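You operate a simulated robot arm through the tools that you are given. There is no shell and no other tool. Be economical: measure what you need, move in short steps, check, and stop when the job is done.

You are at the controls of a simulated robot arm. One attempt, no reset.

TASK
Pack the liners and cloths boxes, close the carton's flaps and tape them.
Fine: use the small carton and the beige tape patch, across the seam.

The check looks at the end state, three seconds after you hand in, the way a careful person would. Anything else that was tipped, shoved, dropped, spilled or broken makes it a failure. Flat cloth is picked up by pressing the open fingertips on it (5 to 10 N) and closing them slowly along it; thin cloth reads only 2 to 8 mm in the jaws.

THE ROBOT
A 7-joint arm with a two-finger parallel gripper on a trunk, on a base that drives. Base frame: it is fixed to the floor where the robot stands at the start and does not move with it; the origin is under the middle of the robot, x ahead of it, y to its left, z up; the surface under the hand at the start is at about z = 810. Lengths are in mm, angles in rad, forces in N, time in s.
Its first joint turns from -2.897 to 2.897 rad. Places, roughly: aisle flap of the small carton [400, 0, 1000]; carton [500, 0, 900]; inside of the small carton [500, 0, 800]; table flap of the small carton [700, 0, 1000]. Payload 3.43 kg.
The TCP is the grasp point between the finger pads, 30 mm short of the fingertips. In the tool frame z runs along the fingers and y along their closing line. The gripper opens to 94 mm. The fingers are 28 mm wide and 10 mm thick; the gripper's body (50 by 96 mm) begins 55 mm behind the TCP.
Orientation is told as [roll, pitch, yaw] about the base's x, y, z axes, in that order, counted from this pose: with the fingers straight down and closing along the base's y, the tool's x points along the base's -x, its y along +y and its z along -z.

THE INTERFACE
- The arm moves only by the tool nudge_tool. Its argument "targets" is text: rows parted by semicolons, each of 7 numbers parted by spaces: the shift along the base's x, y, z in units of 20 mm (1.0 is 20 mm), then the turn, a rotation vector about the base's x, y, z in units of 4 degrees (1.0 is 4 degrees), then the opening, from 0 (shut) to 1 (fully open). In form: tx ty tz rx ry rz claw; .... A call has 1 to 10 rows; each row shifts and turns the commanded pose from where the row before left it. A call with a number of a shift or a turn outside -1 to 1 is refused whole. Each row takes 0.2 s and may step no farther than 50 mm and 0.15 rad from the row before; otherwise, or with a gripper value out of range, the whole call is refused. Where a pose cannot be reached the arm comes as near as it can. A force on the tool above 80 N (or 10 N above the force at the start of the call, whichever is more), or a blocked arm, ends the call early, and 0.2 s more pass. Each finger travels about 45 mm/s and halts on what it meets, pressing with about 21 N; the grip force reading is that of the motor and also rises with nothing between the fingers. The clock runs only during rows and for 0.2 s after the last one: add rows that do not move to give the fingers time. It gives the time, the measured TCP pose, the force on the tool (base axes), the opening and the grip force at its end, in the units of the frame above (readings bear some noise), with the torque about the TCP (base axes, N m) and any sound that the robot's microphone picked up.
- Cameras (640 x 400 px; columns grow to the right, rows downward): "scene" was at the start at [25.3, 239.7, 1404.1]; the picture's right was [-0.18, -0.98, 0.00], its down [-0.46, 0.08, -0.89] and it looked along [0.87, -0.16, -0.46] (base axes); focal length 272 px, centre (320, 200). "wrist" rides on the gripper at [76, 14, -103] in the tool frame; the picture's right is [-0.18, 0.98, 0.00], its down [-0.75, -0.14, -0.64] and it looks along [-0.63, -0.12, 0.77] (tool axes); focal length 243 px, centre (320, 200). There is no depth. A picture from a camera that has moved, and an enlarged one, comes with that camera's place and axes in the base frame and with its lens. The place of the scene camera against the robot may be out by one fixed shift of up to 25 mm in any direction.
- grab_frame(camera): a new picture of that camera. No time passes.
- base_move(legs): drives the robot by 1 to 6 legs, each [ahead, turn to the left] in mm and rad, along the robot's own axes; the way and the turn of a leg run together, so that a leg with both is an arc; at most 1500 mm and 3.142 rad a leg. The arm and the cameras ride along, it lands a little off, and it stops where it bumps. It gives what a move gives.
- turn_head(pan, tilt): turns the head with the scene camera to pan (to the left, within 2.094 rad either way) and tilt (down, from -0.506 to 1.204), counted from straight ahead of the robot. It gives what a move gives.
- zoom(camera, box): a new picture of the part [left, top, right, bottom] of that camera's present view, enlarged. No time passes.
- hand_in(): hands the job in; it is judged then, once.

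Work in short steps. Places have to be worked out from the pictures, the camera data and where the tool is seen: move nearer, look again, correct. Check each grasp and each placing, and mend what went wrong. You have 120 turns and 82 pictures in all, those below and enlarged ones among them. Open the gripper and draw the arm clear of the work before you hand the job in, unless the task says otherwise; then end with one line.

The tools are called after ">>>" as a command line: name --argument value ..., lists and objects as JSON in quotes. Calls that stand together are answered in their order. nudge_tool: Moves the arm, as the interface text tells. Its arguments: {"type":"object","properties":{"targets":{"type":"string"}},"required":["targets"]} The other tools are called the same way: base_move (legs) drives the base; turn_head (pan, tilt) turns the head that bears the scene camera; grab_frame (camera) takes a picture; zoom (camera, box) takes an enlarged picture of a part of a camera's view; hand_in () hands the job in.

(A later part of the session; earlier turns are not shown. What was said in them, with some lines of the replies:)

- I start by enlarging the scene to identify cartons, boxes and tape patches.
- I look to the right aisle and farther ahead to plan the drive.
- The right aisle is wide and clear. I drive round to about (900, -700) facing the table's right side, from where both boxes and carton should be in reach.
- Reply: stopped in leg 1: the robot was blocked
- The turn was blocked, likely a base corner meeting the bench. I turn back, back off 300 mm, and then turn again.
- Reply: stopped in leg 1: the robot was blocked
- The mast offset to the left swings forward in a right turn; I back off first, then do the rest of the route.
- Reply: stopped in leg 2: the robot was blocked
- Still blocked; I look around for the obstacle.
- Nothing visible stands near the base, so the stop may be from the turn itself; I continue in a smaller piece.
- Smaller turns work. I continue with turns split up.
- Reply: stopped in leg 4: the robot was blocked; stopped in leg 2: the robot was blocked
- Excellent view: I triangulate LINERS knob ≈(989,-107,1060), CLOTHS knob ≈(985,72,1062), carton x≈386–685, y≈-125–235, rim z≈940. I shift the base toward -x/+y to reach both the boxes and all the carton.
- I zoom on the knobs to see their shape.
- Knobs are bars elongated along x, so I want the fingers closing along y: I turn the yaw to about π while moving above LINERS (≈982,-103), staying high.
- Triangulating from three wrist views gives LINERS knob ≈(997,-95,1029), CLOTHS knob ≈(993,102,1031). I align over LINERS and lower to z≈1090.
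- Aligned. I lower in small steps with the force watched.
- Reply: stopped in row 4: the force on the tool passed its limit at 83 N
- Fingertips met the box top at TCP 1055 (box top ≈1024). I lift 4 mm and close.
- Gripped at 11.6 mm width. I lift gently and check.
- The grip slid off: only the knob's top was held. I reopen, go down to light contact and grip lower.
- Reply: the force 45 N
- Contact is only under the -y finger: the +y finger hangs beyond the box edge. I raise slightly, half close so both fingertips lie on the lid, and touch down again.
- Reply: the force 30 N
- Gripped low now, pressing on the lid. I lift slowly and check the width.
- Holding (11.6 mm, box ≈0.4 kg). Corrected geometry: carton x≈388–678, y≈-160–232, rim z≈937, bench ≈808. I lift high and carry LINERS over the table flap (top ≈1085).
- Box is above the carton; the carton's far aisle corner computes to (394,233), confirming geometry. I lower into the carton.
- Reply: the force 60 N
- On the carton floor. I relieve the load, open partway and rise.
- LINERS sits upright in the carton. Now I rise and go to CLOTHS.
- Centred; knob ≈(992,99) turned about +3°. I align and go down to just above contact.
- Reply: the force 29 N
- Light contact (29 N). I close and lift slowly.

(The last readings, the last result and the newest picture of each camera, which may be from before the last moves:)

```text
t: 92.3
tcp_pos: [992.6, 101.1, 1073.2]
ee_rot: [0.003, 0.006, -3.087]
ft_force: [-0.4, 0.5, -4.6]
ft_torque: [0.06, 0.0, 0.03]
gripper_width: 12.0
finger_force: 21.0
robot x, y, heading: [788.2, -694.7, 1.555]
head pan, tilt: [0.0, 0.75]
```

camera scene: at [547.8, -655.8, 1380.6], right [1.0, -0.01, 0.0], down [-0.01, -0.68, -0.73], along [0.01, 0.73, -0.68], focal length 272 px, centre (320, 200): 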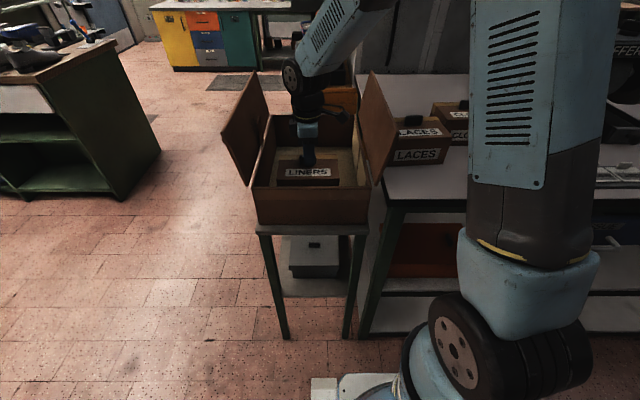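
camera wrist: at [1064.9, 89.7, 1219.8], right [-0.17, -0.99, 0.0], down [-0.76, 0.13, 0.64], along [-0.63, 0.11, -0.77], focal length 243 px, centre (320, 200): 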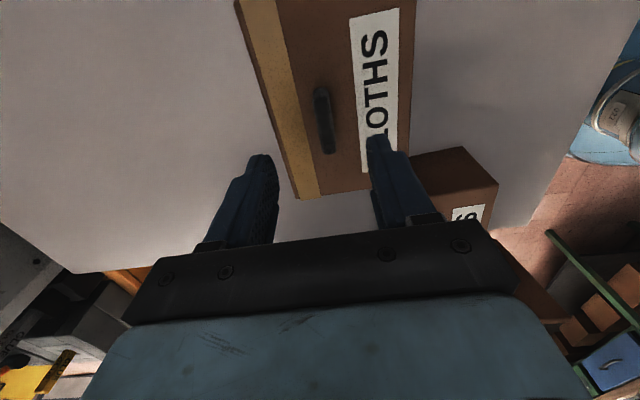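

Held (12.0 mm). Same path, to about (531, 130).

>>> nudge_tool --targets "0 0 1 0 0 0 0;0 0 1 0 0 0 0;0 0 1 0 0 0 0;-1 0.1 1 0 0 -0.2 0;-1 0.1 1 0 0 -0.2 0;-1 0.1 1 0 0 -0.2 0;-1 0.1 1 0 0 -0.2 0;-1 0.1 1 0 0 0 0;-1 0.1 1 0 0 0 0;-1 0.1 0 0 0 0 0"

>>> nudge_tool --targets "-1 0.1 0 0 0 0 0;-1 0.1 0 0 0 0 0;-1 0.1 0 0 0 0 0;-1 0.1 0 0 0 0 0;-1 0.1 0 0 0 0 0;-1 0.1 0 0 0 0 0;-1 0.1 0 0 0 0 0;-1 0 0 0 0 0 0;-1 0 0 0 0 0 0;-1 0 0 0 0 0 0"

>>> nudge_tool --targets "-1 0 0 0 0 0 0;-1 0 0 0 0 0 0;-1 0 0 0 0 0 0;-1 0 0 0 0 0 0;-1 0 0 0 0 0 0;-1 0 0 0 0 0 0;0 0 -1 0 0 0 0;0 0 -1 0 0 0 0;0 0 -1 0 0 0 0;0 0 -1 0 0 0 0"

>>> grab_frame --camera "scene"

>>> grab_frame --camera "wrist"

```text
t: 94.5
tcp_pos: [854.2, 113.7, 1252.4]
ee_rot: [0.002, 0.006, 3.141]
ft_force: [0.7, -0.5, -4.6]
ft_torque: [0.03, 0.05, -0.04]
gripper_width: 11.6
finger_force: 21.0
robot x, y, heading: [790.7, -694.9, 1.56]
head pan, tilt: [0.0, 0.75]
```

```text
t: 96.7
tcp_pos: [651.8, 129.0, 1251.4]
ee_rot: [0.003, 0.006, 3.139]
ft_force: [0.7, 0.8, -3.9]
ft_torque: [0.04, 0.03, -0.02]
gripper_width: 11.8
finger_force: 20.6
robot x, y, heading: [793.0, -696.6, 1.557]
head pan, tilt: [0.0, 0.75]
```

```text
t: 98.9
tcp_pos: [533.6, 128.1, 1171.5]
ee_rot: [0.002, 0.005, 3.14]
ft_force: [0.5, 0.8, -3.4]
ft_torque: [0.06, 0.03, 0.04]
gripper_width: 11.8
finger_force: 21.2
robot x, y, heading: [789.2, -695.1, 1.56]
head pan, tilt: [0.0, 0.75]
```

```text
51 pictures are left
camera scene: at [547.9, -655.7, 1380.6], right [1.0, -0.01, 0.0], down [-0.01, -0.68, -0.73], along [0.01, 0.73, -0.68], focal length 272 px, centre (320, 200)
```

scene: 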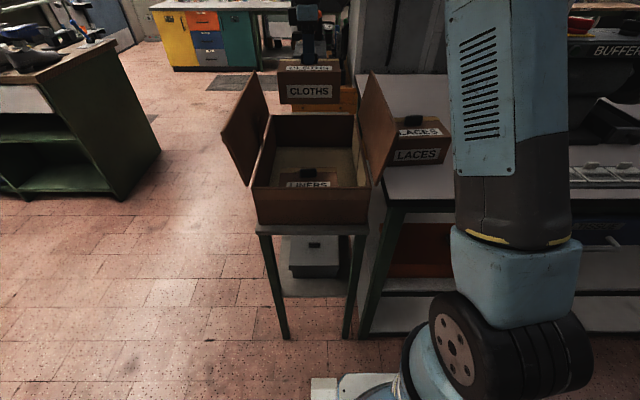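

```text
50 pictures are left
camera wrist: at [606.8, 114.4, 1273.7], right [-0.18, -0.98, 0.0], down [-0.76, 0.14, 0.64], along [-0.63, 0.12, -0.77], focal length 243 px, centre (320, 200)
```

wrist: 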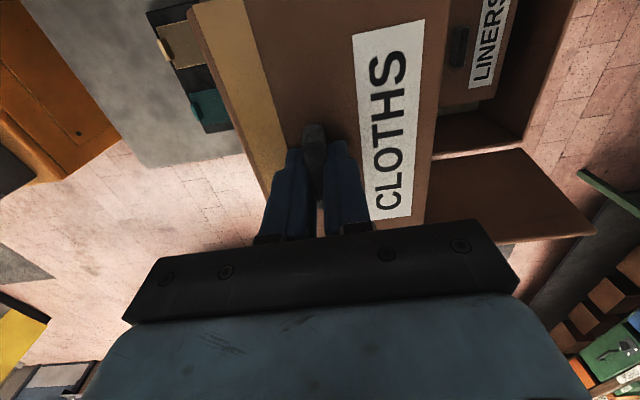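

Clear of walls and of LINERS (spans y≈62–172). I lower.

>>> nudge_tool --targets "0 0 -1 0 0 0 0;0 0 -1 0 0 0 0;0 0 -1 0 0 0 0;0 0 -1 0 0 0 0;0 0 -1 0 0 0 0;0 0 -1 0 0 0 0;0 0 -1 0 0 0 0;0 0 -1 0 0 0 0;0 0 -1 0 0 0 0;0 0 -1 0 0 0 0"

>>> nudge_tool --targets "0 0 -1 0 0 0 0;0 0 -0.6 0 0 0 0;0 0 -0.2 0 0 0 0;0 0 -0.2 0 0 0 0;0 0 0 0 0 0 0"

```text
t: 101.1
tcp_pos: [532.2, 129.1, 971.6]
ee_rot: [0.0, 0.005, 3.139]
ft_force: [-0.3, 0.3, -4.4]
ft_torque: [0.04, 0.0, 0.01]
gripper_width: 11.8
finger_force: 20.8
robot x, y, heading: [788.4, -697.0, 1.561]
head pan, tilt: [0.0, 0.75]
```

```text
t: 102.3
tcp_pos: [533.2, 128.0, 934.2]
ee_rot: [0.001, 0.005, 3.14]
ft_force: [0.3, -0.2, -3.8]
ft_torque: [0.04, -0.02, 0.02]
gripper_width: 11.6
finger_force: 20.7
robot x, y, heading: [791.1, -694.7, 1.564]
head pan, tilt: [0.0, 0.75]
```

>>> nudge_tool --targets "0 0 -0.2 0 0 0 0;0 0 -0.15 0 0 0 0;0 0 0 0 0 0 0"

```text
t: 103.1
tcp_pos: [533.4, 128.0, 924.9]
ee_rot: [0.0, 0.006, 3.14]
ft_force: [0.6, 0.0, -4.6]
ft_torque: [0.06, 0.04, -0.02]
gripper_width: 11.7
finger_force: 21.6
robot x, y, heading: [789.7, -695.2, 1.556]
head pan, tilt: [0.0, 0.75]
```

>>> nudge_tool --targets "0 0 -0.1 0 0 0 0;0 0 -0.1 0 0 0 0;0 0 0 0 0 0 0"

```text
t: 103.9
tcp_pos: [533.8, 127.9, 925.6]
ee_rot: [-0.003, 0.003, 3.141]
ft_force: [5.3, -1.5, 36.7]
ft_torque: [-0.37, -0.08, 0.09]
gripper_width: 12.1
finger_force: 21.2
robot x, y, heading: [786.3, -691.2, 1.56]
head pan, tilt: [0.0, 0.75]
```

Landed. I release, rise, and then check both boxes.

>>> nudge_tool --targets "0 0 0.08 0 0 0 0;0 0 0 0 0 0 0.45;0 0 0 0 0 0 0.45;0 0 0 0 0 0 0.45;0 0 0.5 0 0 0 0.45;0 0 1 0 0 0 0.45;0 0 1 0 0 0 0.45;0 0 1 0 0 0 0.45;0 0 1 0 0 0 0.45;0 0 1 0 0 0 0.45"

>>> nudge_tool --targets "-1 -0.3 1 0 0 0 0.2;-1 -0.3 1 0 0 0 0;-1 -0.3 1 0 0 0 0;-1 -0.3 1 0 0 0 0;-1 -0.3 1 0 0 0 0;-1 -0.3 1 0 0 0 0;-1 -0.3 0 0 0 0 0;-1 -0.3 0 0 0 0 0;-1 -0.3 0 0 0 0 0;-1 -0.3 0 0 0 0 0"

>>> grab_frame --camera "scene"

>>> grab_frame --camera "wrist"

```text
t: 106.1
tcp_pos: [533.0, 129.3, 1033.9]
ee_rot: [0.002, 0.005, 3.139]
ft_force: [0.1, 0.2, 0.0]
ft_torque: [0.0, 0.0, -0.02]
gripper_width: 42.3
finger_force: 0.1
robot x, y, heading: [784.4, -696.8, 1.561]
head pan, tilt: [0.0, 0.75]
```

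```text
t: 108.3
tcp_pos: [333.3, 69.1, 1152.7]
ee_rot: [0.001, 0.004, 3.139]
ft_force: [-0.2, 0.5, 0.1]
ft_torque: [0.01, -0.02, 0.01]
gripper_width: 0.2
finger_force: 21.0
robot x, y, heading: [784.9, -696.8, 1.562]
head pan, tilt: [0.0, 0.75]
```

```text
49 pictures are left
camera scene: at [548.1, -655.8, 1380.6], right [1.0, -0.01, 0.0], down [-0.01, -0.68, -0.73], along [0.01, 0.73, -0.68], focal length 272 px, centre (320, 200)
```

scene: 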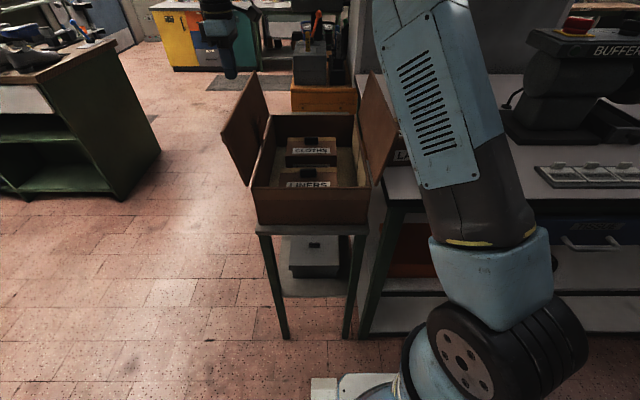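

```text
48 pictures are left
camera wrist: at [406.9, 54.4, 1255.1], right [-0.19, -0.98, 0.0], down [-0.76, 0.14, 0.64], along [-0.63, 0.12, -0.77], focal length 243 px, centre (320, 200)
```

wrist: 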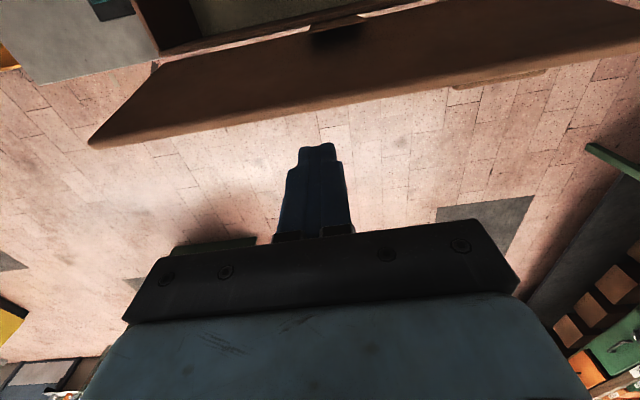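

Both boxes are in upright. The aisle flap's top edge computes to (353, y, 1080). I go outside it (x≈313) and down to fingertip z≈1035, then push it inward.

>>> nudge_tool --targets "-1 -0.5 0 0 0 0 0;0 -0.5 -1 0 0 0 0;0 -0.5 -1 0 0 0 0;0 0 -1 0 0 0 0;0 0 -1 0 0 0 0;0 0 -0.4 0 0 0 0;1 0 0 0 0 0 0;1 0 0 0 0 0 0;1 0 0 0 0 0 0"

>>> nudge_tool --targets "1 0 0 0 0 0 0;1 0 0 0 0 0 0;1 0 0 0 0 0 0;1 0 0 0 0 0 0;0 0 0 0 0 0 0"

>>> grab_frame --camera "scene"

```text
t: 110.3
tcp_pos: [371.5, 38.0, 1065.2]
ee_rot: [0.0, 0.006, 3.14]
ft_force: [0.2, -0.3, -0.3]
ft_torque: [0.01, 0.0, 0.0]
gripper_width: 0.3
finger_force: 21.2
robot x, y, heading: [788.2, -694.7, 1.559]
head pan, tilt: [0.0, 0.75]
```

```text
t: 111.5
tcp_pos: [453.1, 37.8, 1064.7]
ee_rot: [0.002, 0.006, 3.143]
ft_force: [0.3, 0.1, 0.0]
ft_torque: [-0.01, -0.03, 0.01]
gripper_width: 0.1
finger_force: 21.2
robot x, y, heading: [789.1, -692.3, 1.556]
head pan, tilt: [0.0, 0.75]
```

```text
47 pictures are left
camera scene: at [547.8, -655.9, 1380.6], right [1.0, -0.01, 0.0], down [-0.01, -0.68, -0.73], along [0.01, 0.73, -0.68], focal length 272 px, centre (320, 200)
```

scene: 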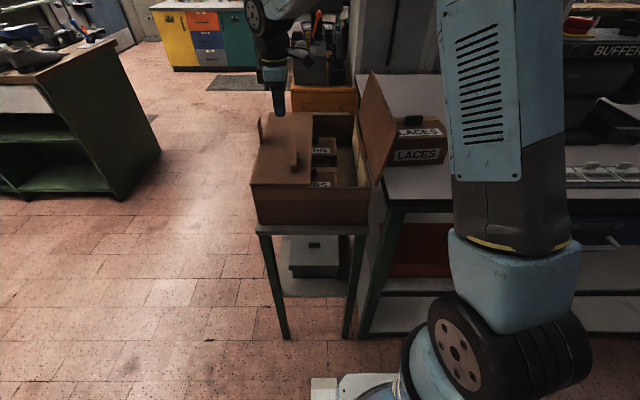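

The aisle flap fell shut, lying flat. Now I go over the table flap to its outside at (765, 100), beside LACES.

>>> nudge_tool --targets "0 0.3 1 0 0 0 0;0 0.3 1 0 0 0 0;1 0.3 1 0 0 0 0;1 0.3 1 0 0 0 0;1 0.3 1 0 0 0 0;1 0.3 0 0 0 0 0;1 0.3 0 0 0 0 0;1 0.3 0 0 0 0 0;1 0.3 0 0 0 0 0;1 0.4 0 0 0 0 0"

>>> nudge_tool --targets "1 0 0 0 0 0 0;1 0 0 0 0 0 0;1 0 0 0 0 0 0;1 0 0 0 0 0 0;1 0 0 0 0 0 0;1 0 0 0 0 0 0;1 0 0 0 0 0 0;0.8 0 0 0 0 0 0;0 0 0 0 0 0 0"

>>> grab_frame --camera "wrist"

```text
t: 113.7
tcp_pos: [613.5, 100.2, 1164.9]
ee_rot: [0.001, 0.005, 3.139]
ft_force: [0.4, -0.5, 0.4]
ft_torque: [-0.01, -0.01, 0.03]
gripper_width: 0.0
finger_force: 20.6
robot x, y, heading: [792.2, -696.9, 1.559]
head pan, tilt: [0.0, 0.75]
```

```text
t: 115.7
tcp_pos: [767.4, 101.9, 1166.0]
ee_rot: [0.002, 0.005, 3.141]
ft_force: [-1.0, 0.4, 0.4]
ft_torque: [0.01, 0.01, -0.03]
gripper_width: 0.1
finger_force: 21.2
robot x, y, heading: [787.3, -693.7, 1.56]
head pan, tilt: [0.0, 0.75]
```

```text
46 pictures are left
camera wrist: at [842.2, 87.4, 1267.4], right [-0.18, -0.98, 0.0], down [-0.76, 0.14, 0.64], along [-0.63, 0.12, -0.77], focal length 243 px, centre (320, 200)
```

wrist: 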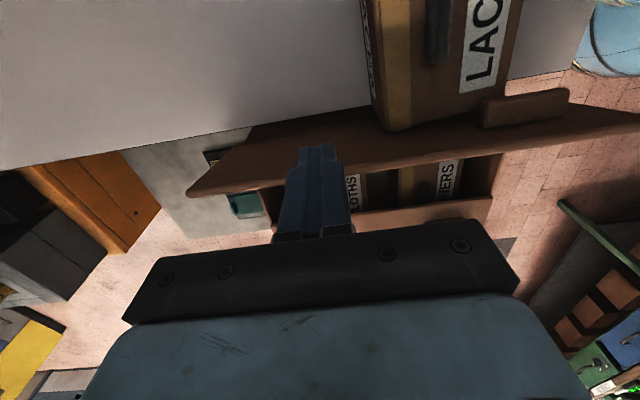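

I see the flap's top edge at x≈720. I lower behind it and push toward -x.

>>> nudge_tool --targets "0 0 -1 0 0 0 0;0 0 -1 0 0 0 0;0 0 -1 0 0 0 0;0 0 -1 0 0 0 0;0 0 -0.8 0 0 0 0;-1 0 0 0 0 0 0;-1 0 0 0 0 0 0;-1 0 0 0 0 0 0;0 0 0 0 0 0 0"

>>> nudge_tool --targets "-1 0 0 0 0 0 0;-1 0 0 0 0 0 0;-1 0 0 0 0 0 0;-1 0 0 0 0 0 0;-1 0 0 0 0 0 0;0 0 0 0 0 0 0;0 0 1 0 0 0 0;0 0 1 0 0 0 0"

>>> grab_frame --camera "scene"

```text
t: 117.7
tcp_pos: [708.0, 100.1, 1068.5]
ee_rot: [0.003, 0.006, 3.141]
ft_force: [0.2, 0.5, 0.2]
ft_torque: [0.03, -0.02, 0.01]
gripper_width: 0.0
finger_force: 20.9
robot x, y, heading: [790.3, -693.0, 1.559]
head pan, tilt: [0.0, 0.75]
```

```text
t: 119.5
tcp_pos: [608.5, 99.6, 1109.1]
ee_rot: [0.002, 0.005, 3.139]
ft_force: [0.2, 0.5, -0.3]
ft_torque: [0.01, 0.0, -0.01]
gripper_width: 0.0
finger_force: 20.8
robot x, y, heading: [790.4, -690.9, 1.555]
head pan, tilt: [0.0, 0.75]
```

```text
45 pictures are left
camera scene: at [547.9, -655.6, 1380.6], right [1.0, -0.01, 0.0], down [-0.01, -0.68, -0.73], along [0.01, 0.73, -0.68], focal length 272 px, centre (320, 200)
```

scene: 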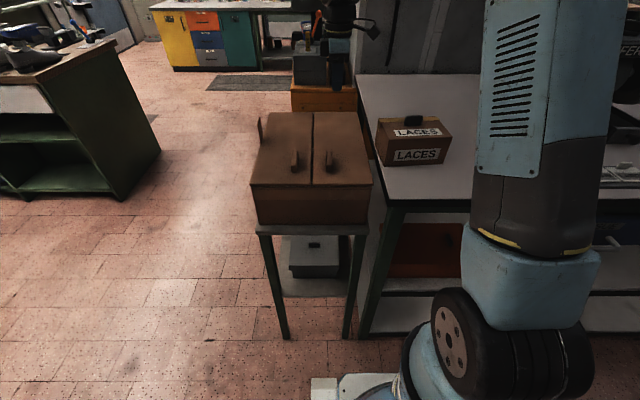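

Both flaps are closed. I zoom to check flatness, the seam, and that small upright thing at the aisle edge.

>>> zoom --camera "scene" --box '[230, 90, 400, 240]'

>>> grab_frame --camera "wrist"

```text
2.67 times, centred on (315, 165) of scene
camera zoom: at [547.9, -655.6, 1380.6], right [1.0, -0.01, 0.0], down [-0.01, -0.68, -0.73], along [0.01, 0.73, -0.68], focal length 726 px, centre (333, 293)
```

zoom: 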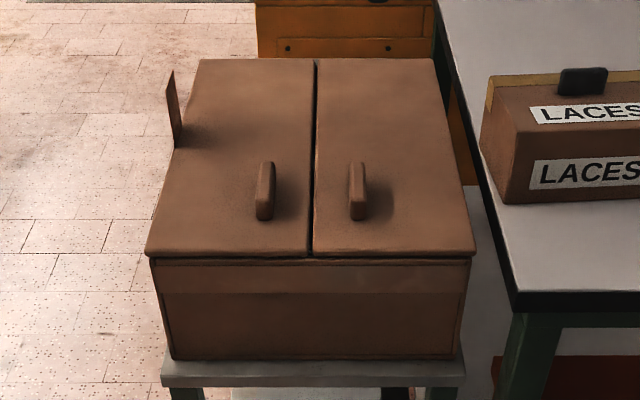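

```text
43 pictures are left
camera wrist: at [682.7, 85.6, 1211.7], right [-0.19, -0.98, 0.0], down [-0.76, 0.14, 0.64], along [-0.63, 0.12, -0.77], focal length 243 px, centre (320, 200)
```

wrist: 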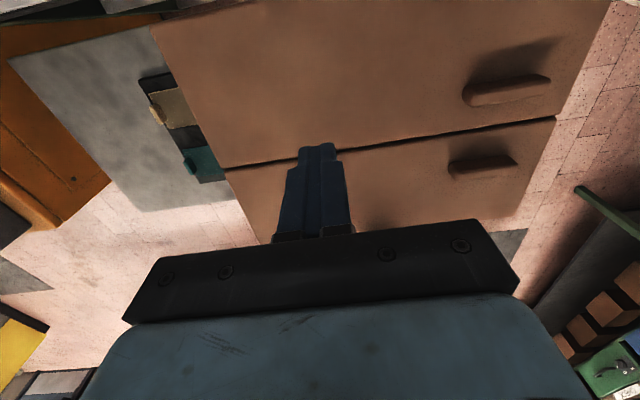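

Flaps lie shut, seam at x≈530–540; handles at y≈-90, so the tape should go around y≈50. Beige patch ≈(593,341). I raise the arm, then turn the base in pieces to drive round to the front.

>>> nudge_tool --targets "0 -0.5 1 0 0 0 0.3;0 -0.5 1 0 0 0 0.6;0 -0.5 1 0 0 0 1;0 -0.5 1 0 0 0 1;0 -0.5 1 0 0 0 1;0 -0.5 1 0 0 0 1;0 -0.5 1 0 0 0 1;0 -0.5 1 0 0 0 1;0 -0.5 1 0 0 0 1;0 -0.5 0 0 0 0 1"

>>> base_move --legs '[[-60, 0], [0, -0.8]]'

>>> base_move --legs '[[0, -0.76]]'

```text
t: 121.7
tcp_pos: [608.3, -1.4, 1289.7]
ee_rot: [0.001, 0.006, 3.14]
ft_force: [-0.1, 0.1, 0.6]
ft_torque: [-0.06, 0.01, 0.01]
gripper_width: 94.1
finger_force: 0.0
robot x, y, heading: [788.4, -691.9, 1.562]
head pan, tilt: [0.0, 0.75]
```

```text
t: 125.1
tcp_pos: [1154.6, -139.4, 1288.2]
ee_rot: [0.003, 0.008, 2.349]
ft_force: [0.0, 0.1, -0.1]
ft_torque: [-0.01, -0.03, 0.03]
gripper_width: 94.1
finger_force: 0.0
robot x, y, heading: [751.1, -719.7, 0.771]
head pan, tilt: [0.0, 0.75]
```

```text
t: 127.7
tcp_pos: [1444.5, -586.0, 1288.7]
ee_rot: [0.002, 0.005, 1.573]
ft_force: [0.5, -0.3, 0.7]
ft_torque: [-0.02, -0.01, 0.01]
gripper_width: 94.2
finger_force: 0.1
robot x, y, heading: [751.8, -667.1, 0.008]
head pan, tilt: [0.0, 0.75]
```

>>> base_move --legs '[[-720, 0], [0, -0.95]]'

```text
t: 134.4
tcp_pos: [515.6, -1177.7, 1290.3]
ee_rot: [0.002, 0.006, 0.651]
ft_force: [-0.1, 0.0, 0.4]
ft_torque: [0.0, 0.01, 0.03]
gripper_width: 93.7
finger_force: 0.2
robot x, y, heading: [84.0, -633.6, -0.915]
head pan, tilt: [0.0, 0.75]
```

>>> base_move --legs '[[-810, 0], [0, 0.91]]'

>>> turn_head --pan 0.1 --tilt 0.7

>>> grab_frame --camera "scene"

```text
t: 141.5
tcp_pos: [279.6, 28.9, 1290.2]
ee_rot: [0.002, 0.004, 1.567]
ft_force: [0.1, -0.1, -0.6]
ft_torque: [-0.01, 0.01, -0.02]
gripper_width: 93.9
finger_force: 0.1
robot x, y, heading: [-412.9, -43.6, -0.012]
head pan, tilt: [0.0, 0.75]
```

```text
t: 142.1
tcp_pos: [278.5, 28.3, 1290.9]
ee_rot: [0.002, 0.006, 1.566]
ft_force: [-0.4, -0.7, 0.8]
ft_torque: [0.01, -0.02, 0.0]
gripper_width: 93.6
finger_force: 0.1
robot x, y, heading: [-411.6, -44.0, -0.016]
head pan, tilt: [0.099, 0.7]
```

```text
42 pictures are left
camera scene: at [-390.6, 212.3, 1384.9], right [0.09, -1.0, 0.0], down [-0.64, -0.06, -0.76], along [0.76, 0.07, -0.64], focal length 272 px, centre (320, 200)
```

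scene: 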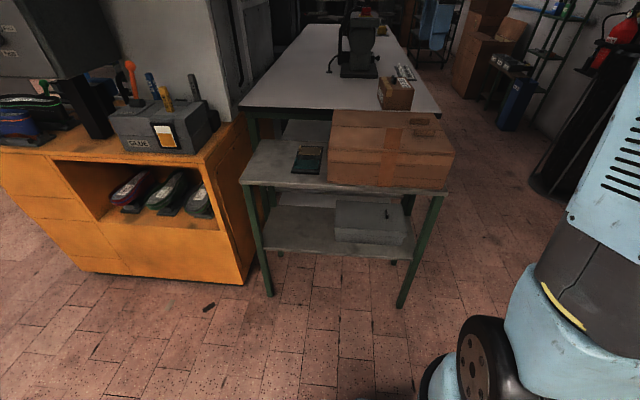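

>>> base_move --legs '[[350, 0]]'

>>> grab_frame --camera "wrist"

>>> zoom --camera "scene" --box '[200, 80, 440, 230]'

```text
t: 144.4
tcp_pos: [630.4, 26.5, 1289.7]
ee_rot: [0.001, 0.005, 1.565]
ft_force: [0.5, -0.4, 0.9]
ft_torque: [0.01, -0.02, 0.02]
gripper_width: 93.9
finger_force: 0.0
robot x, y, heading: [-59.6, -44.0, -0.014]
head pan, tilt: [0.099, 0.7]
```

```text
41 pictures are left
camera wrist: at [615.2, -48.9, 1392.7], right [-0.98, 0.19, 0.0], down [0.15, 0.76, 0.64], along [0.12, 0.63, -0.77], focal length 243 px, centre (320, 200)
```

wrist: 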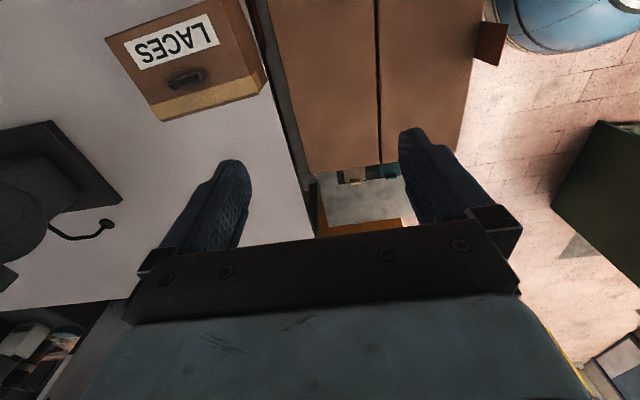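

```text
2.67 times, centred on (320, 155) of scene
camera zoom: at [-39.3, 208.5, 1384.9], right [0.09, -1.0, 0.0], down [-0.64, -0.06, -0.76], along [0.76, 0.07, -0.64], focal length 726 px, centre (320, 320)
```

zoom: 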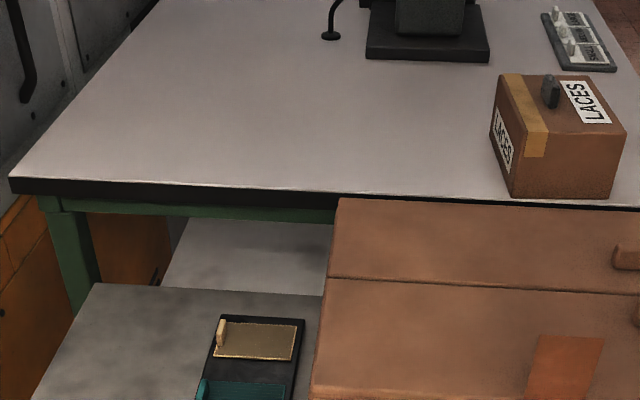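

I approach the tray for a close look.

>>> nudge_tool --targets "-0.2 1 -0.7 0 0 0 1;-0.2 1 -0.7 0 0 0 1;-0.2 1 -0.7 0 0 0 1;-0.2 1 -0.7 0 0 0 1;-0.2 1 -0.7 0 0 0 1;-0.2 1 -0.7 0 0 0 1;-0.2 1 -0.7 0 0 0 1;-0.2 1 -0.7 0 0 0 1;-0.2 1 -0.7 0 0 0 1;0 1 -0.7 0 0 0 1"

>>> grab_frame --camera "wrist"

```text
t: 146.6
tcp_pos: [593.4, 225.4, 1151.3]
ee_rot: [0.002, 0.005, 1.566]
ft_force: [-0.7, -0.5, 0.1]
ft_torque: [0.0, 0.01, 0.01]
gripper_width: 94.1
finger_force: 0.1
robot x, y, heading: [-60.2, -47.1, -0.013]
head pan, tilt: [0.099, 0.7]
```

```text
39 pictures are left
camera wrist: at [577.9, 149.9, 1253.8], right [-0.98, 0.19, 0.0], down [0.15, 0.76, 0.64], along [0.12, 0.63, -0.77], focal length 243 px, centre (320, 200)
```

wrist: 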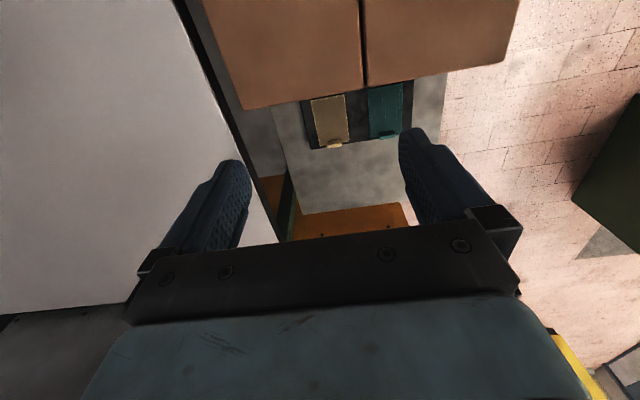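

>>> zoom --camera "wrist" --box '[280, 70, 432, 165]'

```text
4.21 times, centred on (356, 118) of wrist
camera zoom: at [577.9, 149.9, 1253.8], right [-0.98, 0.19, 0.0], down [0.15, 0.76, 0.64], along [0.12, 0.63, -0.77], focal length 1022 px, centre (168, 547)
```

zoom: 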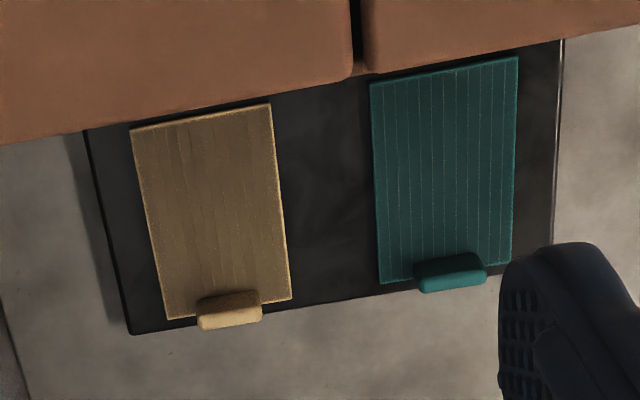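

Beige patch is 60×88 mm, centre ≈(590,327), tab (bar along x) ≈(589,362,~830). I'll grip the tab closing along y, so turn yaw to 0 while moving above it.

>>> nudge_tool --targets "0 0.62 -0.35 0 0 -1 1;0 0.62 -0.35 0 0 -1 1;0 0.62 -0.35 0 0 -1 1;0 0.62 -0.35 0 0 -1 1;0 0.62 -0.35 0 0 -1 1;0 0.62 -0.35 0 0 -1 1;0 0.62 -0.35 0 0 -1 1;0 0.62 -0.35 0 0 -1 1;0 0.62 -0.35 0 0 -1 1;0 0.62 -0.35 0 0 -1 1"

>>> nudge_tool --targets "0 0.2 -0.35 0 0 -1 1;0 0.2 -0.35 0 0 -1 1;0 0.2 -0.35 0 0 -1 1;0 0 -0.35 0 0 -1 1;0 0 -0.35 0 0 -1 1;0 0 -0.35 0 0 -1 1;0 0 -0.35 0 0 -1 1;0 0 -0.35 0 0 -1 1;0 0 -0.35 0 0 -1 1;0 0 -0.35 0 0 -1 1"

>>> nudge_tool --targets "0 0 -0.35 0 0 -1 1;0 0 -0.35 0 0 -1 1;0 0 -0.35 0 0 -0.4 1;0 0 0 0 0 0 1"

>>> grab_frame --camera "wrist"

```text
t: 148.8
tcp_pos: [595.4, 350.5, 1080.0]
ee_rot: [0.002, 0.005, 0.868]
ft_force: [0.2, -0.7, 0.0]
ft_torque: [0.03, 0.02, 0.02]
gripper_width: 94.0
finger_force: 0.1
robot x, y, heading: [-63.8, -47.5, -0.012]
head pan, tilt: [0.099, 0.7]
```

```text
t: 151.0
tcp_pos: [593.9, 362.4, 1010.6]
ee_rot: [0.002, 0.006, 0.169]
ft_force: [1.4, 0.6, -0.7]
ft_torque: [0.0, 0.02, -0.01]
gripper_width: 94.2
finger_force: 0.0
robot x, y, heading: [-62.7, -46.3, -0.012]
head pan, tilt: [0.099, 0.7]
```

```text
t: 152.0
tcp_pos: [594.7, 363.4, 989.8]
ee_rot: [0.001, 0.006, 0.003]
ft_force: [0.7, 0.3, 0.8]
ft_torque: [-0.02, 0.0, 0.02]
gripper_width: 94.1
finger_force: 0.0
robot x, y, heading: [-59.5, -45.9, -0.011]
head pan, tilt: [0.099, 0.7]
```

```text
37 pictures are left
camera wrist: at [517.7, 376.8, 1092.0], right [0.18, 0.98, 0.0], down [0.76, -0.14, 0.64], along [0.63, -0.12, -0.77], focal length 243 px, centre (320, 200)
```

wrist: 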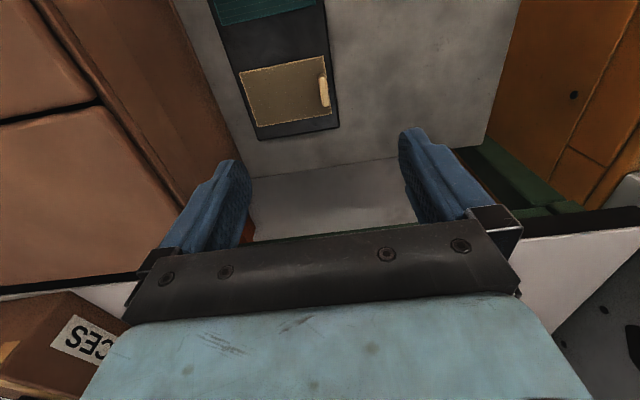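

Tab ≈(592.5,366.5). I lower with the fingers partly closed.

>>> nudge_tool --targets "-0.1 0.15 -1 0 0 0 0.45;0 0 -1 0 0 0 0.45;0 0 -1 0 0 0 0.45;0 0 -1 0 0 0 0.45;0 0 -1 0 0 0 0.45;0 0 -1 0 0 0 0.45;0 0 0 0 0 0 0.45"

>>> zoom --camera "wrist" --box '[180, 0, 460, 240]'

```text
t: 153.6
tcp_pos: [590.4, 365.1, 869.1]
ee_rot: [0.003, 0.005, 0.0]
ft_force: [0.5, -0.9, 0.0]
ft_torque: [0.01, 0.0, 0.0]
gripper_width: 42.6
finger_force: 0.1
robot x, y, heading: [-62.8, -48.7, -0.014]
head pan, tilt: [0.099, 0.7]
```

```text
1.67 times, centred on (320, 120) of wrist
camera zoom: at [514.1, 379.7, 971.3], right [0.18, 0.98, 0.0], down [0.76, -0.14, 0.64], along [0.63, -0.12, -0.77], focal length 404 px, centre (320, 333)
```

zoom: 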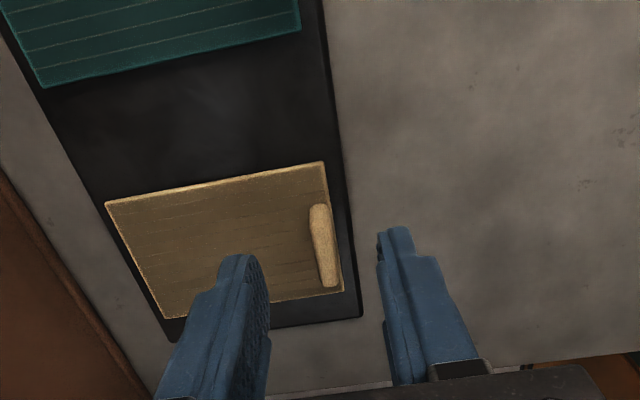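

>>> nudge_tool --targets "0 0.08 -0.5 0 0 0 0.45;0 0 -0.3 0 0 0 0.45;0 0 0 0 0 0 0.45"

```text
t: 154.4
tcp_pos: [590.8, 367.6, 852.7]
ee_rot: [0.002, 0.006, 0.003]
ft_force: [0.0, -0.4, -0.1]
ft_torque: [0.01, -0.01, 0.01]
gripper_width: 42.3
finger_force: 0.1
robot x, y, heading: [-62.2, -47.1, -0.011]
head pan, tilt: [0.099, 0.7]
```

>>> nudge_tool --targets "0 0 -0.15 0 0 0 0.45;0 0 -0.15 0 0 0 0.45;0 0 0 0 0 0 0.45"

>>> zoom --camera "wrist" --box '[180, 0, 460, 240]'

```text
t: 155.2
tcp_pos: [591.2, 366.9, 846.7]
ee_rot: [0.004, 0.007, 0.001]
ft_force: [-0.7, 0.6, -0.3]
ft_torque: [0.0, 0.01, 0.01]
gripper_width: 42.3
finger_force: 0.2
robot x, y, heading: [-66.3, -46.5, -0.015]
head pan, tilt: [0.099, 0.7]
```

```text
1.67 times, centred on (320, 120) of wrist
camera zoom: at [514.9, 381.1, 949.2], right [0.18, 0.98, 0.0], down [0.76, -0.14, 0.64], along [0.63, -0.12, -0.77], focal length 404 px, centre (320, 333)
```

zoom: 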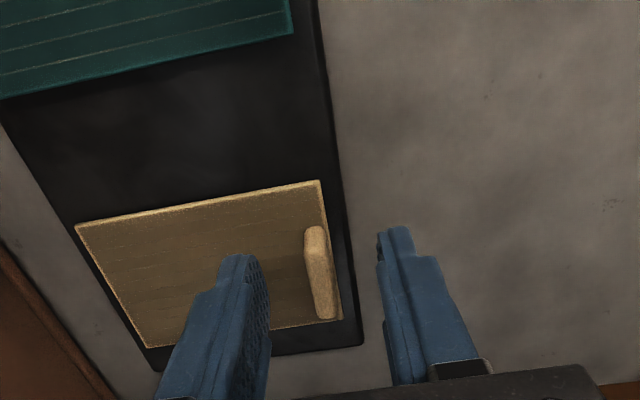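

>>> nudge_tool --targets "0 0 -0.1 0 0 0 0.45;0 0 -0.1 0 0 0 0.45;0 0 0 0 0 0 0.45"

```text
t: 156.0
tcp_pos: [593.0, 367.0, 844.2]
ee_rot: [0.001, 0.007, 0.002]
ft_force: [-0.1, 0.0, 2.3]
ft_torque: [-0.08, 0.01, -0.02]
gripper_width: 42.5
finger_force: 0.3
robot x, y, heading: [-59.3, -43.4, -0.011]
head pan, tilt: [0.099, 0.7]
```

Light contact on the patch. I close on the tab.

>>> nudge_tool --targets "0 0 -0.04 0 0 0 0;0 0 0 0 0 0 0;0 0 0 0 0 0 0;0 0 0 0 0 0 0;0 0 0 0 0 0 0"

```text
t: 157.2
tcp_pos: [592.9, 367.4, 842.7]
ee_rot: [0.003, 0.004, 0.001]
ft_force: [-0.8, 2.3, 6.7]
ft_torque: [0.01, 0.0, 0.04]
gripper_width: 6.5
finger_force: 20.6
robot x, y, heading: [-64.3, -50.0, -0.009]
head pan, tilt: [0.099, 0.7]
```

Gripped at 6.5 mm. I lift and look.

>>> nudge_tool --targets "0 0 0.3 0 0 0 0;0 0 0.5 0 0 0 0;0 0 1 0 0 0 0;0 0 1 0 0 0 0;0 0 1 0 0 0 0;0 0 1 0 0 0 0;0 0 1 0 0 0 0;0 0 1 0 0 0 0;0 0 1 0 0 0 0;0 0 0 0 0 0 0"

>>> grab_frame --camera "wrist"

```text
t: 159.4
tcp_pos: [592.1, 366.8, 1000.0]
ee_rot: [0.0, 0.006, 0.003]
ft_force: [0.1, 0.1, 0.2]
ft_torque: [0.01, -0.01, 0.02]
gripper_width: 6.4
finger_force: 21.2
robot x, y, heading: [-58.9, -48.2, -0.01]
head pan, tilt: [0.099, 0.7]
```

```text
34 pictures are left
camera wrist: at [516.4, 380.6, 1101.9], right [0.18, 0.98, 0.0], down [0.76, -0.14, 0.64], along [0.63, -0.12, -0.77], focal length 243 px, centre (320, 200)
```

wrist: 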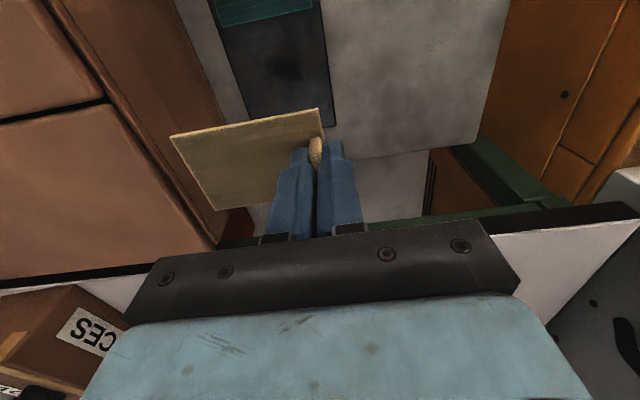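

The patch is held level. I carry it above the seam: TCP to (495, 50), turning yaw to π/2 so its long side crosses the seam.

>>> nudge_tool --targets "-0.22 -0.72 0.5 0 0 1 0;-0.22 -0.72 0.5 0 0 1 0;-0.22 -0.72 0.5 0 0 1 0;-0.22 -0.72 0 0 0 1 0;-0.22 -0.72 0 0 0 1 0;-0.22 -0.72 0 0 0 1 0;-0.22 -0.72 0 0 0 1 0;-0.22 -0.72 0 0 0 1 0;-0.22 -0.72 0 0 0 1 0;-0.22 -0.72 0 0 0 1 0"

>>> nudge_tool --targets "-0.22 -0.72 0 0 0 1 0;-0.22 -0.72 0 0 0 1 0;-0.22 -0.72 0 0 0 1 0;-0.22 -0.72 0 0 0 1 0;-0.22 -0.72 0 0 0 1 0;-0.22 -0.72 0 0 0 1 0;-0.22 -0.72 0 0 0 1 0;-0.22 -0.72 0 0 0 1 0;-0.22 -0.72 0 0 0 1 0;-0.22 -0.72 0 0 0 1 0"

>>> nudge_tool --targets "-0.22 -0.72 0 0 0 1 0;-0.22 -0.72 0 0 0 1 0;0 0 0 0 0 0.6 0;0 0 0 0 0 0 0"

>>> grab_frame --camera "wrist"

>>> turn_head --pan -0.1 --tilt 0.8

>>> zoom --camera "scene" --box '[200, 40, 440, 190]'

```text
t: 161.6
tcp_pos: [549.8, 223.0, 1029.6]
ee_rot: [0.002, 0.006, 0.701]
ft_force: [0.2, 0.3, -0.1]
ft_torque: [-0.03, -0.01, -0.04]
gripper_width: 6.5
finger_force: 21.6
robot x, y, heading: [-60.8, -43.5, -0.008]
head pan, tilt: [0.099, 0.7]
```

```text
t: 163.8
tcp_pos: [504.2, 78.6, 1028.1]
ee_rot: [0.002, 0.005, 1.401]
ft_force: [-0.5, 0.9, 0.3]
ft_torque: [-0.01, 0.01, 0.03]
gripper_width: 6.5
finger_force: 21.1
robot x, y, heading: [-62.7, -47.8, -0.007]
head pan, tilt: [0.099, 0.7]
```

```text
t: 164.8
tcp_pos: [495.0, 50.7, 1029.1]
ee_rot: [0.001, 0.005, 1.581]
ft_force: [-0.1, -0.1, -0.2]
ft_torque: [-0.01, 0.0, 0.01]
gripper_width: 6.5
finger_force: 20.8
robot x, y, heading: [-59.2, -47.6, -0.007]
head pan, tilt: [0.099, 0.7]
```

```text
33 pictures are left
camera wrist: at [480.7, -24.7, 1131.2], right [-0.98, 0.17, 0.0], down [0.13, 0.76, 0.64], along [0.11, 0.63, -0.77], focal length 243 px, centre (320, 200)
```

wrist: 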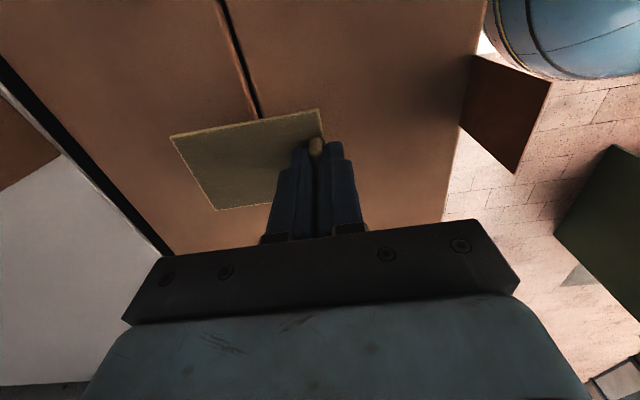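

```text
t: 165.6
tcp_pos: [495.7, 50.4, 1028.3]
ee_rot: [0.0, 0.005, 1.578]
ft_force: [0.0, 0.4, -0.6]
ft_torque: [-0.02, -0.01, 0.03]
gripper_width: 6.6
finger_force: 20.8
robot x, y, heading: [-57.4, -46.3, -0.007]
head pan, tilt: [-0.099, 0.799]
```

```text
2.67 times, centred on (320, 115) of scene
camera zoom: at [-43.8, 192.1, 1376.6], right [-0.11, -0.99, 0.0], down [-0.71, 0.08, -0.7], along [0.69, -0.08, -0.72], focal length 726 px, centre (320, 427)
```

zoom: 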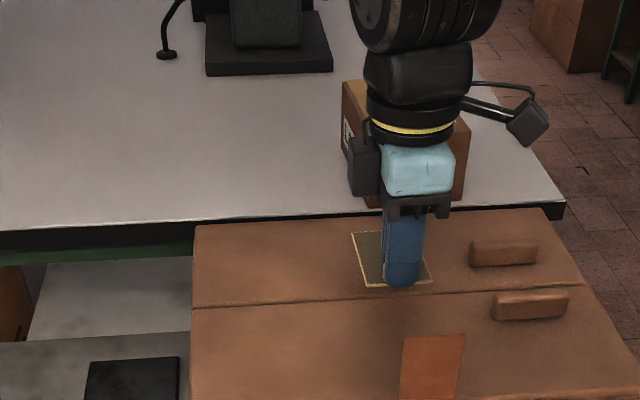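

Seam at x≈538 under the patch. I shift +3 mm and lower near the flaps.

>>> nudge_tool --targets "0.15 0 -1 0 0 0 0;0 0 -1 0 0 0 0;0 0 -0.2 0 0 0 0;0 0 0 0 0 0 0"

>>> grab_frame --camera "wrist"

```text
t: 166.6
tcp_pos: [499.2, 51.0, 984.2]
ee_rot: [0.004, 0.005, 1.58]
ft_force: [-0.6, -0.6, 0.4]
ft_torque: [-0.02, 0.0, 0.0]
gripper_width: 6.7
finger_force: 21.2
robot x, y, heading: [-57.1, -44.6, -0.007]
head pan, tilt: [-0.099, 0.799]
```

```text
31 pictures are left
camera wrist: at [484.3, -24.6, 1086.9], right [-0.98, 0.17, 0.0], down [0.14, 0.76, 0.64], along [0.11, 0.63, -0.77], focal length 243 px, centre (320, 200)
```

wrist: 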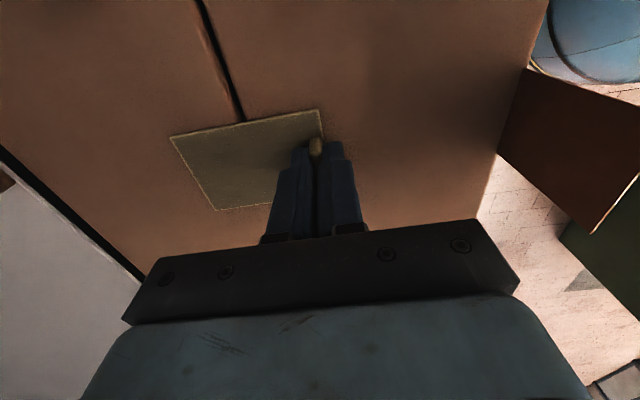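

The seam meets the patch at its middle. I lower in fine steps to contact.

>>> nudge_tool --targets "0 0 -0.15 0 0 0 0;0 0 -0.15 0 0 0 0;0 0 0 0 0 0 0"

```text
t: 167.4
tcp_pos: [499.0, 50.7, 981.8]
ee_rot: [-0.005, 0.004, 1.578]
ft_force: [-6.9, 0.9, 60.0]
ft_torque: [0.14, -0.23, 0.05]
gripper_width: 6.6
finger_force: 21.1
robot x, y, heading: [-59.5, -43.5, -0.011]
head pan, tilt: [-0.099, 0.799]
```

Contact (60 N). I ease off, release the tab gently and rise.

>>> nudge_tool --targets "0 0 0.1 0 0 0 0;0 0 0.05 0 0 0 0;0 0 0 0 0 0 0.25;0 0 0 0 0 0 0.25;0 0 0 0 0 0 0.25;0 0 0.3 0 0 0 0.25;0 0 1 0 0 0 0.25;0 0 1 0 0 0 0.25;0 0 1 0 0 0 0.25;0 0 1 0 0 0 0.25"

>>> grab_frame --camera "wrist"

```text
t: 169.6
tcp_pos: [497.6, 49.8, 1068.6]
ee_rot: [0.001, 0.006, 1.581]
ft_force: [0.2, -0.2, -0.1]
ft_torque: [0.04, 0.0, -0.01]
gripper_width: 23.2
finger_force: 0.1
robot x, y, heading: [-59.8, -45.5, -0.012]
head pan, tilt: [-0.099, 0.799]
```

```text
30 pictures are left
camera wrist: at [484.4, -25.2, 1170.2], right [-0.98, 0.17, 0.0], down [0.14, 0.76, 0.64], along [0.11, 0.63, -0.77], focal length 243 px, centre (320, 200)
```

wrist: 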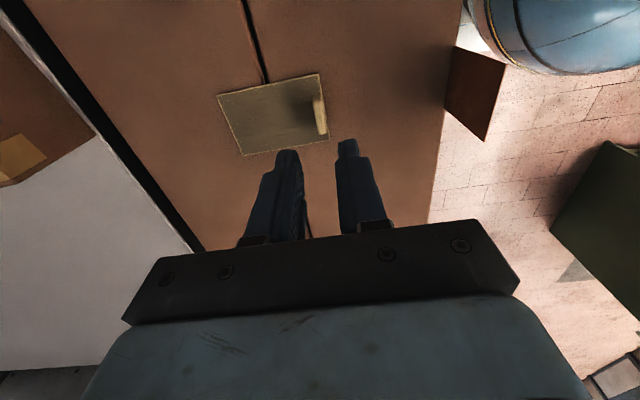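

The patch straddles the seam squarely. I press it down on the table-side half, then the aisle half, with closed fingertips.

>>> nudge_tool --targets "1 0 0 0 0 0 0;1 0 0 0 0 0 0;1.0 0 -0.5 0 0 0 0;0.2 0 -1 0 0 0 0;0 0 -1 0 0 0 0;0 0 -1 0 0 0 0;0 0 -0.5 0 0 0 0;0 0 0 0 0 0 0"

>>> nudge_tool --targets "0 0 -0.15 0 0 0 0;0 0 -0.1 0 0 0 0;0 0 0 0 0 0 0"

```text
t: 171.4
tcp_pos: [563.5, 50.3, 987.6]
ee_rot: [0.003, 0.004, 1.579]
ft_force: [0.1, -0.2, -0.1]
ft_torque: [0.01, 0.03, 0.03]
gripper_width: 0.0
finger_force: 21.2
robot x, y, heading: [-60.6, -50.2, -0.012]
head pan, tilt: [-0.099, 0.799]
```

```text
t: 172.2
tcp_pos: [561.8, 50.7, 983.6]
ee_rot: [0.001, 0.005, 1.579]
ft_force: [0.0, -1.5, 13.1]
ft_torque: [0.03, 0.01, 0.03]
gripper_width: 0.1
finger_force: 20.7
robot x, y, heading: [-67.6, -47.7, -0.007]
head pan, tilt: [-0.099, 0.799]
```

>>> nudge_tool --targets "0 0 -0.1 0 0 0 0;0 0 0 0 0 0 0;0 0 0 0 0 0 0"

>>> nudge_tool --targets "0 0 0.5 0 0 0 0;0 0 0.3 0 0 0 0;-1 0 0 0 0 0 0;-1 0 0 0 0 0 0;-0.1 0 0 0 0 0 0;0 0 -0.6 0 0 0 0;0 0 0 0 0 0 0"

```text
t: 173.0
tcp_pos: [561.4, 50.3, 982.4]
ee_rot: [-0.003, 0.007, 1.58]
ft_force: [4.2, -2.4, 47.9]
ft_torque: [0.02, -0.06, 0.07]
gripper_width: 0.1
finger_force: 20.7
robot x, y, heading: [-61.0, -47.5, -0.011]
head pan, tilt: [-0.099, 0.799]
```

```text
t: 174.6
tcp_pos: [520.5, 50.6, 983.3]
ee_rot: [0.001, 0.006, 1.581]
ft_force: [-0.8, 0.3, 1.5]
ft_torque: [-0.02, 0.0, 0.0]
gripper_width: 0.0
finger_force: 20.8
robot x, y, heading: [-62.2, -47.1, -0.009]
head pan, tilt: [-0.099, 0.799]
```

Now press the aisle half (x≈520, clear of the tab), then rise and inspect.

>>> nudge_tool --targets "0 0 -0.1 0 0 0 0;0 0 -0.05 0 0 0 0;0 0 0 0 0 0 0;0 0 0 0 0 0 0"

>>> nudge_tool --targets "0 0 0.3 0 0 0 0;0 0 1 0 0 0 0;0 0 1 0 0 0 0;0 0 1 0 0 0 0.3;0 0 1 0 0 0 0.6;0 0 1 0 0 0 1;0 0 1 0 0 0 1;0 0 1 0 0 0 1;0 0 1 0 0 0 1;0 0 1 0 0 0 1"

>>> grab_frame --camera "wrist"

>>> grab_frame --camera "scene"

```text
t: 175.6
tcp_pos: [520.9, 50.5, 983.6]
ee_rot: [-0.001, 0.006, 1.58]
ft_force: [1.3, 3.3, 26.5]
ft_torque: [0.16, -0.04, 0.06]
gripper_width: 0.2
finger_force: 21.2
robot x, y, heading: [-61.0, -46.6, -0.006]
head pan, tilt: [-0.099, 0.799]
```

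```text
t: 177.8
tcp_pos: [520.5, 50.5, 1167.6]
ee_rot: [0.002, 0.005, 1.58]
ft_force: [0.4, 0.7, -0.9]
ft_torque: [0.02, 0.03, 0.02]
gripper_width: 93.9
finger_force: 0.1
robot x, y, heading: [-60.9, -47.3, -0.013]
head pan, tilt: [-0.099, 0.799]
```

```text
29 pictures are left
camera wrist: at [506.0, -25.1, 1270.1], right [-0.98, 0.18, 0.0], down [0.14, 0.76, 0.64], along [0.11, 0.63, -0.77], focal length 243 px, centre (320, 200)
```

wrist: 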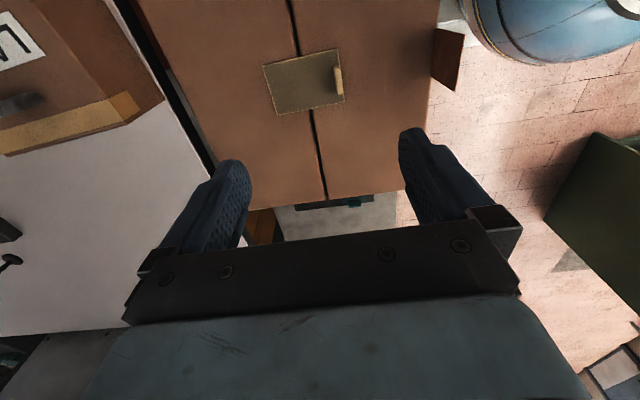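

```text
28 pictures are left
camera scene: at [-43.7, 192.1, 1376.6], right [-0.11, -0.99, 0.0], down [-0.71, 0.08, -0.7], along [0.69, -0.08, -0.72], focal length 272 px, centre (320, 200)
```

scene: 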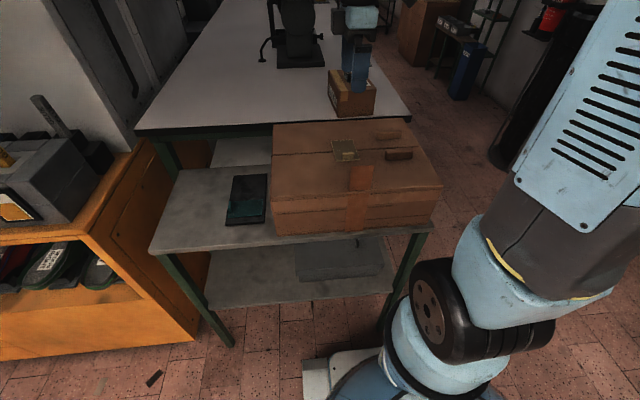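

The patch lies across the seam; I zoom once to check flap flatness and the tape.

>>> zoom --camera "scene" --box '[220, 100, 460, 260]'

```text
2.50 times, centred on (340, 180) of scene
camera zoom: at [-43.7, 192.1, 1376.6], right [-0.11, -0.99, 0.0], down [-0.71, 0.08, -0.7], along [0.69, -0.08, -0.72], focal length 680 px, centre (270, 250)
```

zoom: 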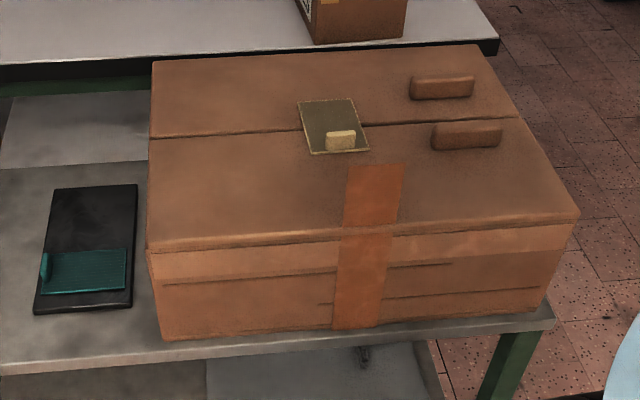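

All is in order; I draw the arm up clear and hand in.

>>> nudge_tool --targets "0 0 1 0 0 0 1;0 0 1 0 0 0 1;0 0 1 0 0 0 1;0 0 1 0 0 0 1;0 0 1 0 0 0 1;0 0 1 0 0 0 1;0 0 0 0 0 0 1"

>>> hand_in

```text
t: 179.4
tcp_pos: [520.4, 49.2, 1288.3]
ee_rot: [0.002, 0.005, 1.579]
ft_force: [0.5, 0.3, -1.0]
ft_torque: [0.0, -0.03, -0.01]
gripper_width: 94.0
finger_force: 0.0
robot x, y, heading: [-63.4, -49.2, -0.015]
head pan, tilt: [-0.099, 0.799]
```

```text
The job is handed in.
```

The liners and cloths boxes are in the small carton, both flaps are shut, the beige tape patch is pressed down across the seam, and the job is handed in; the last pictures showed nothing else disturbed.
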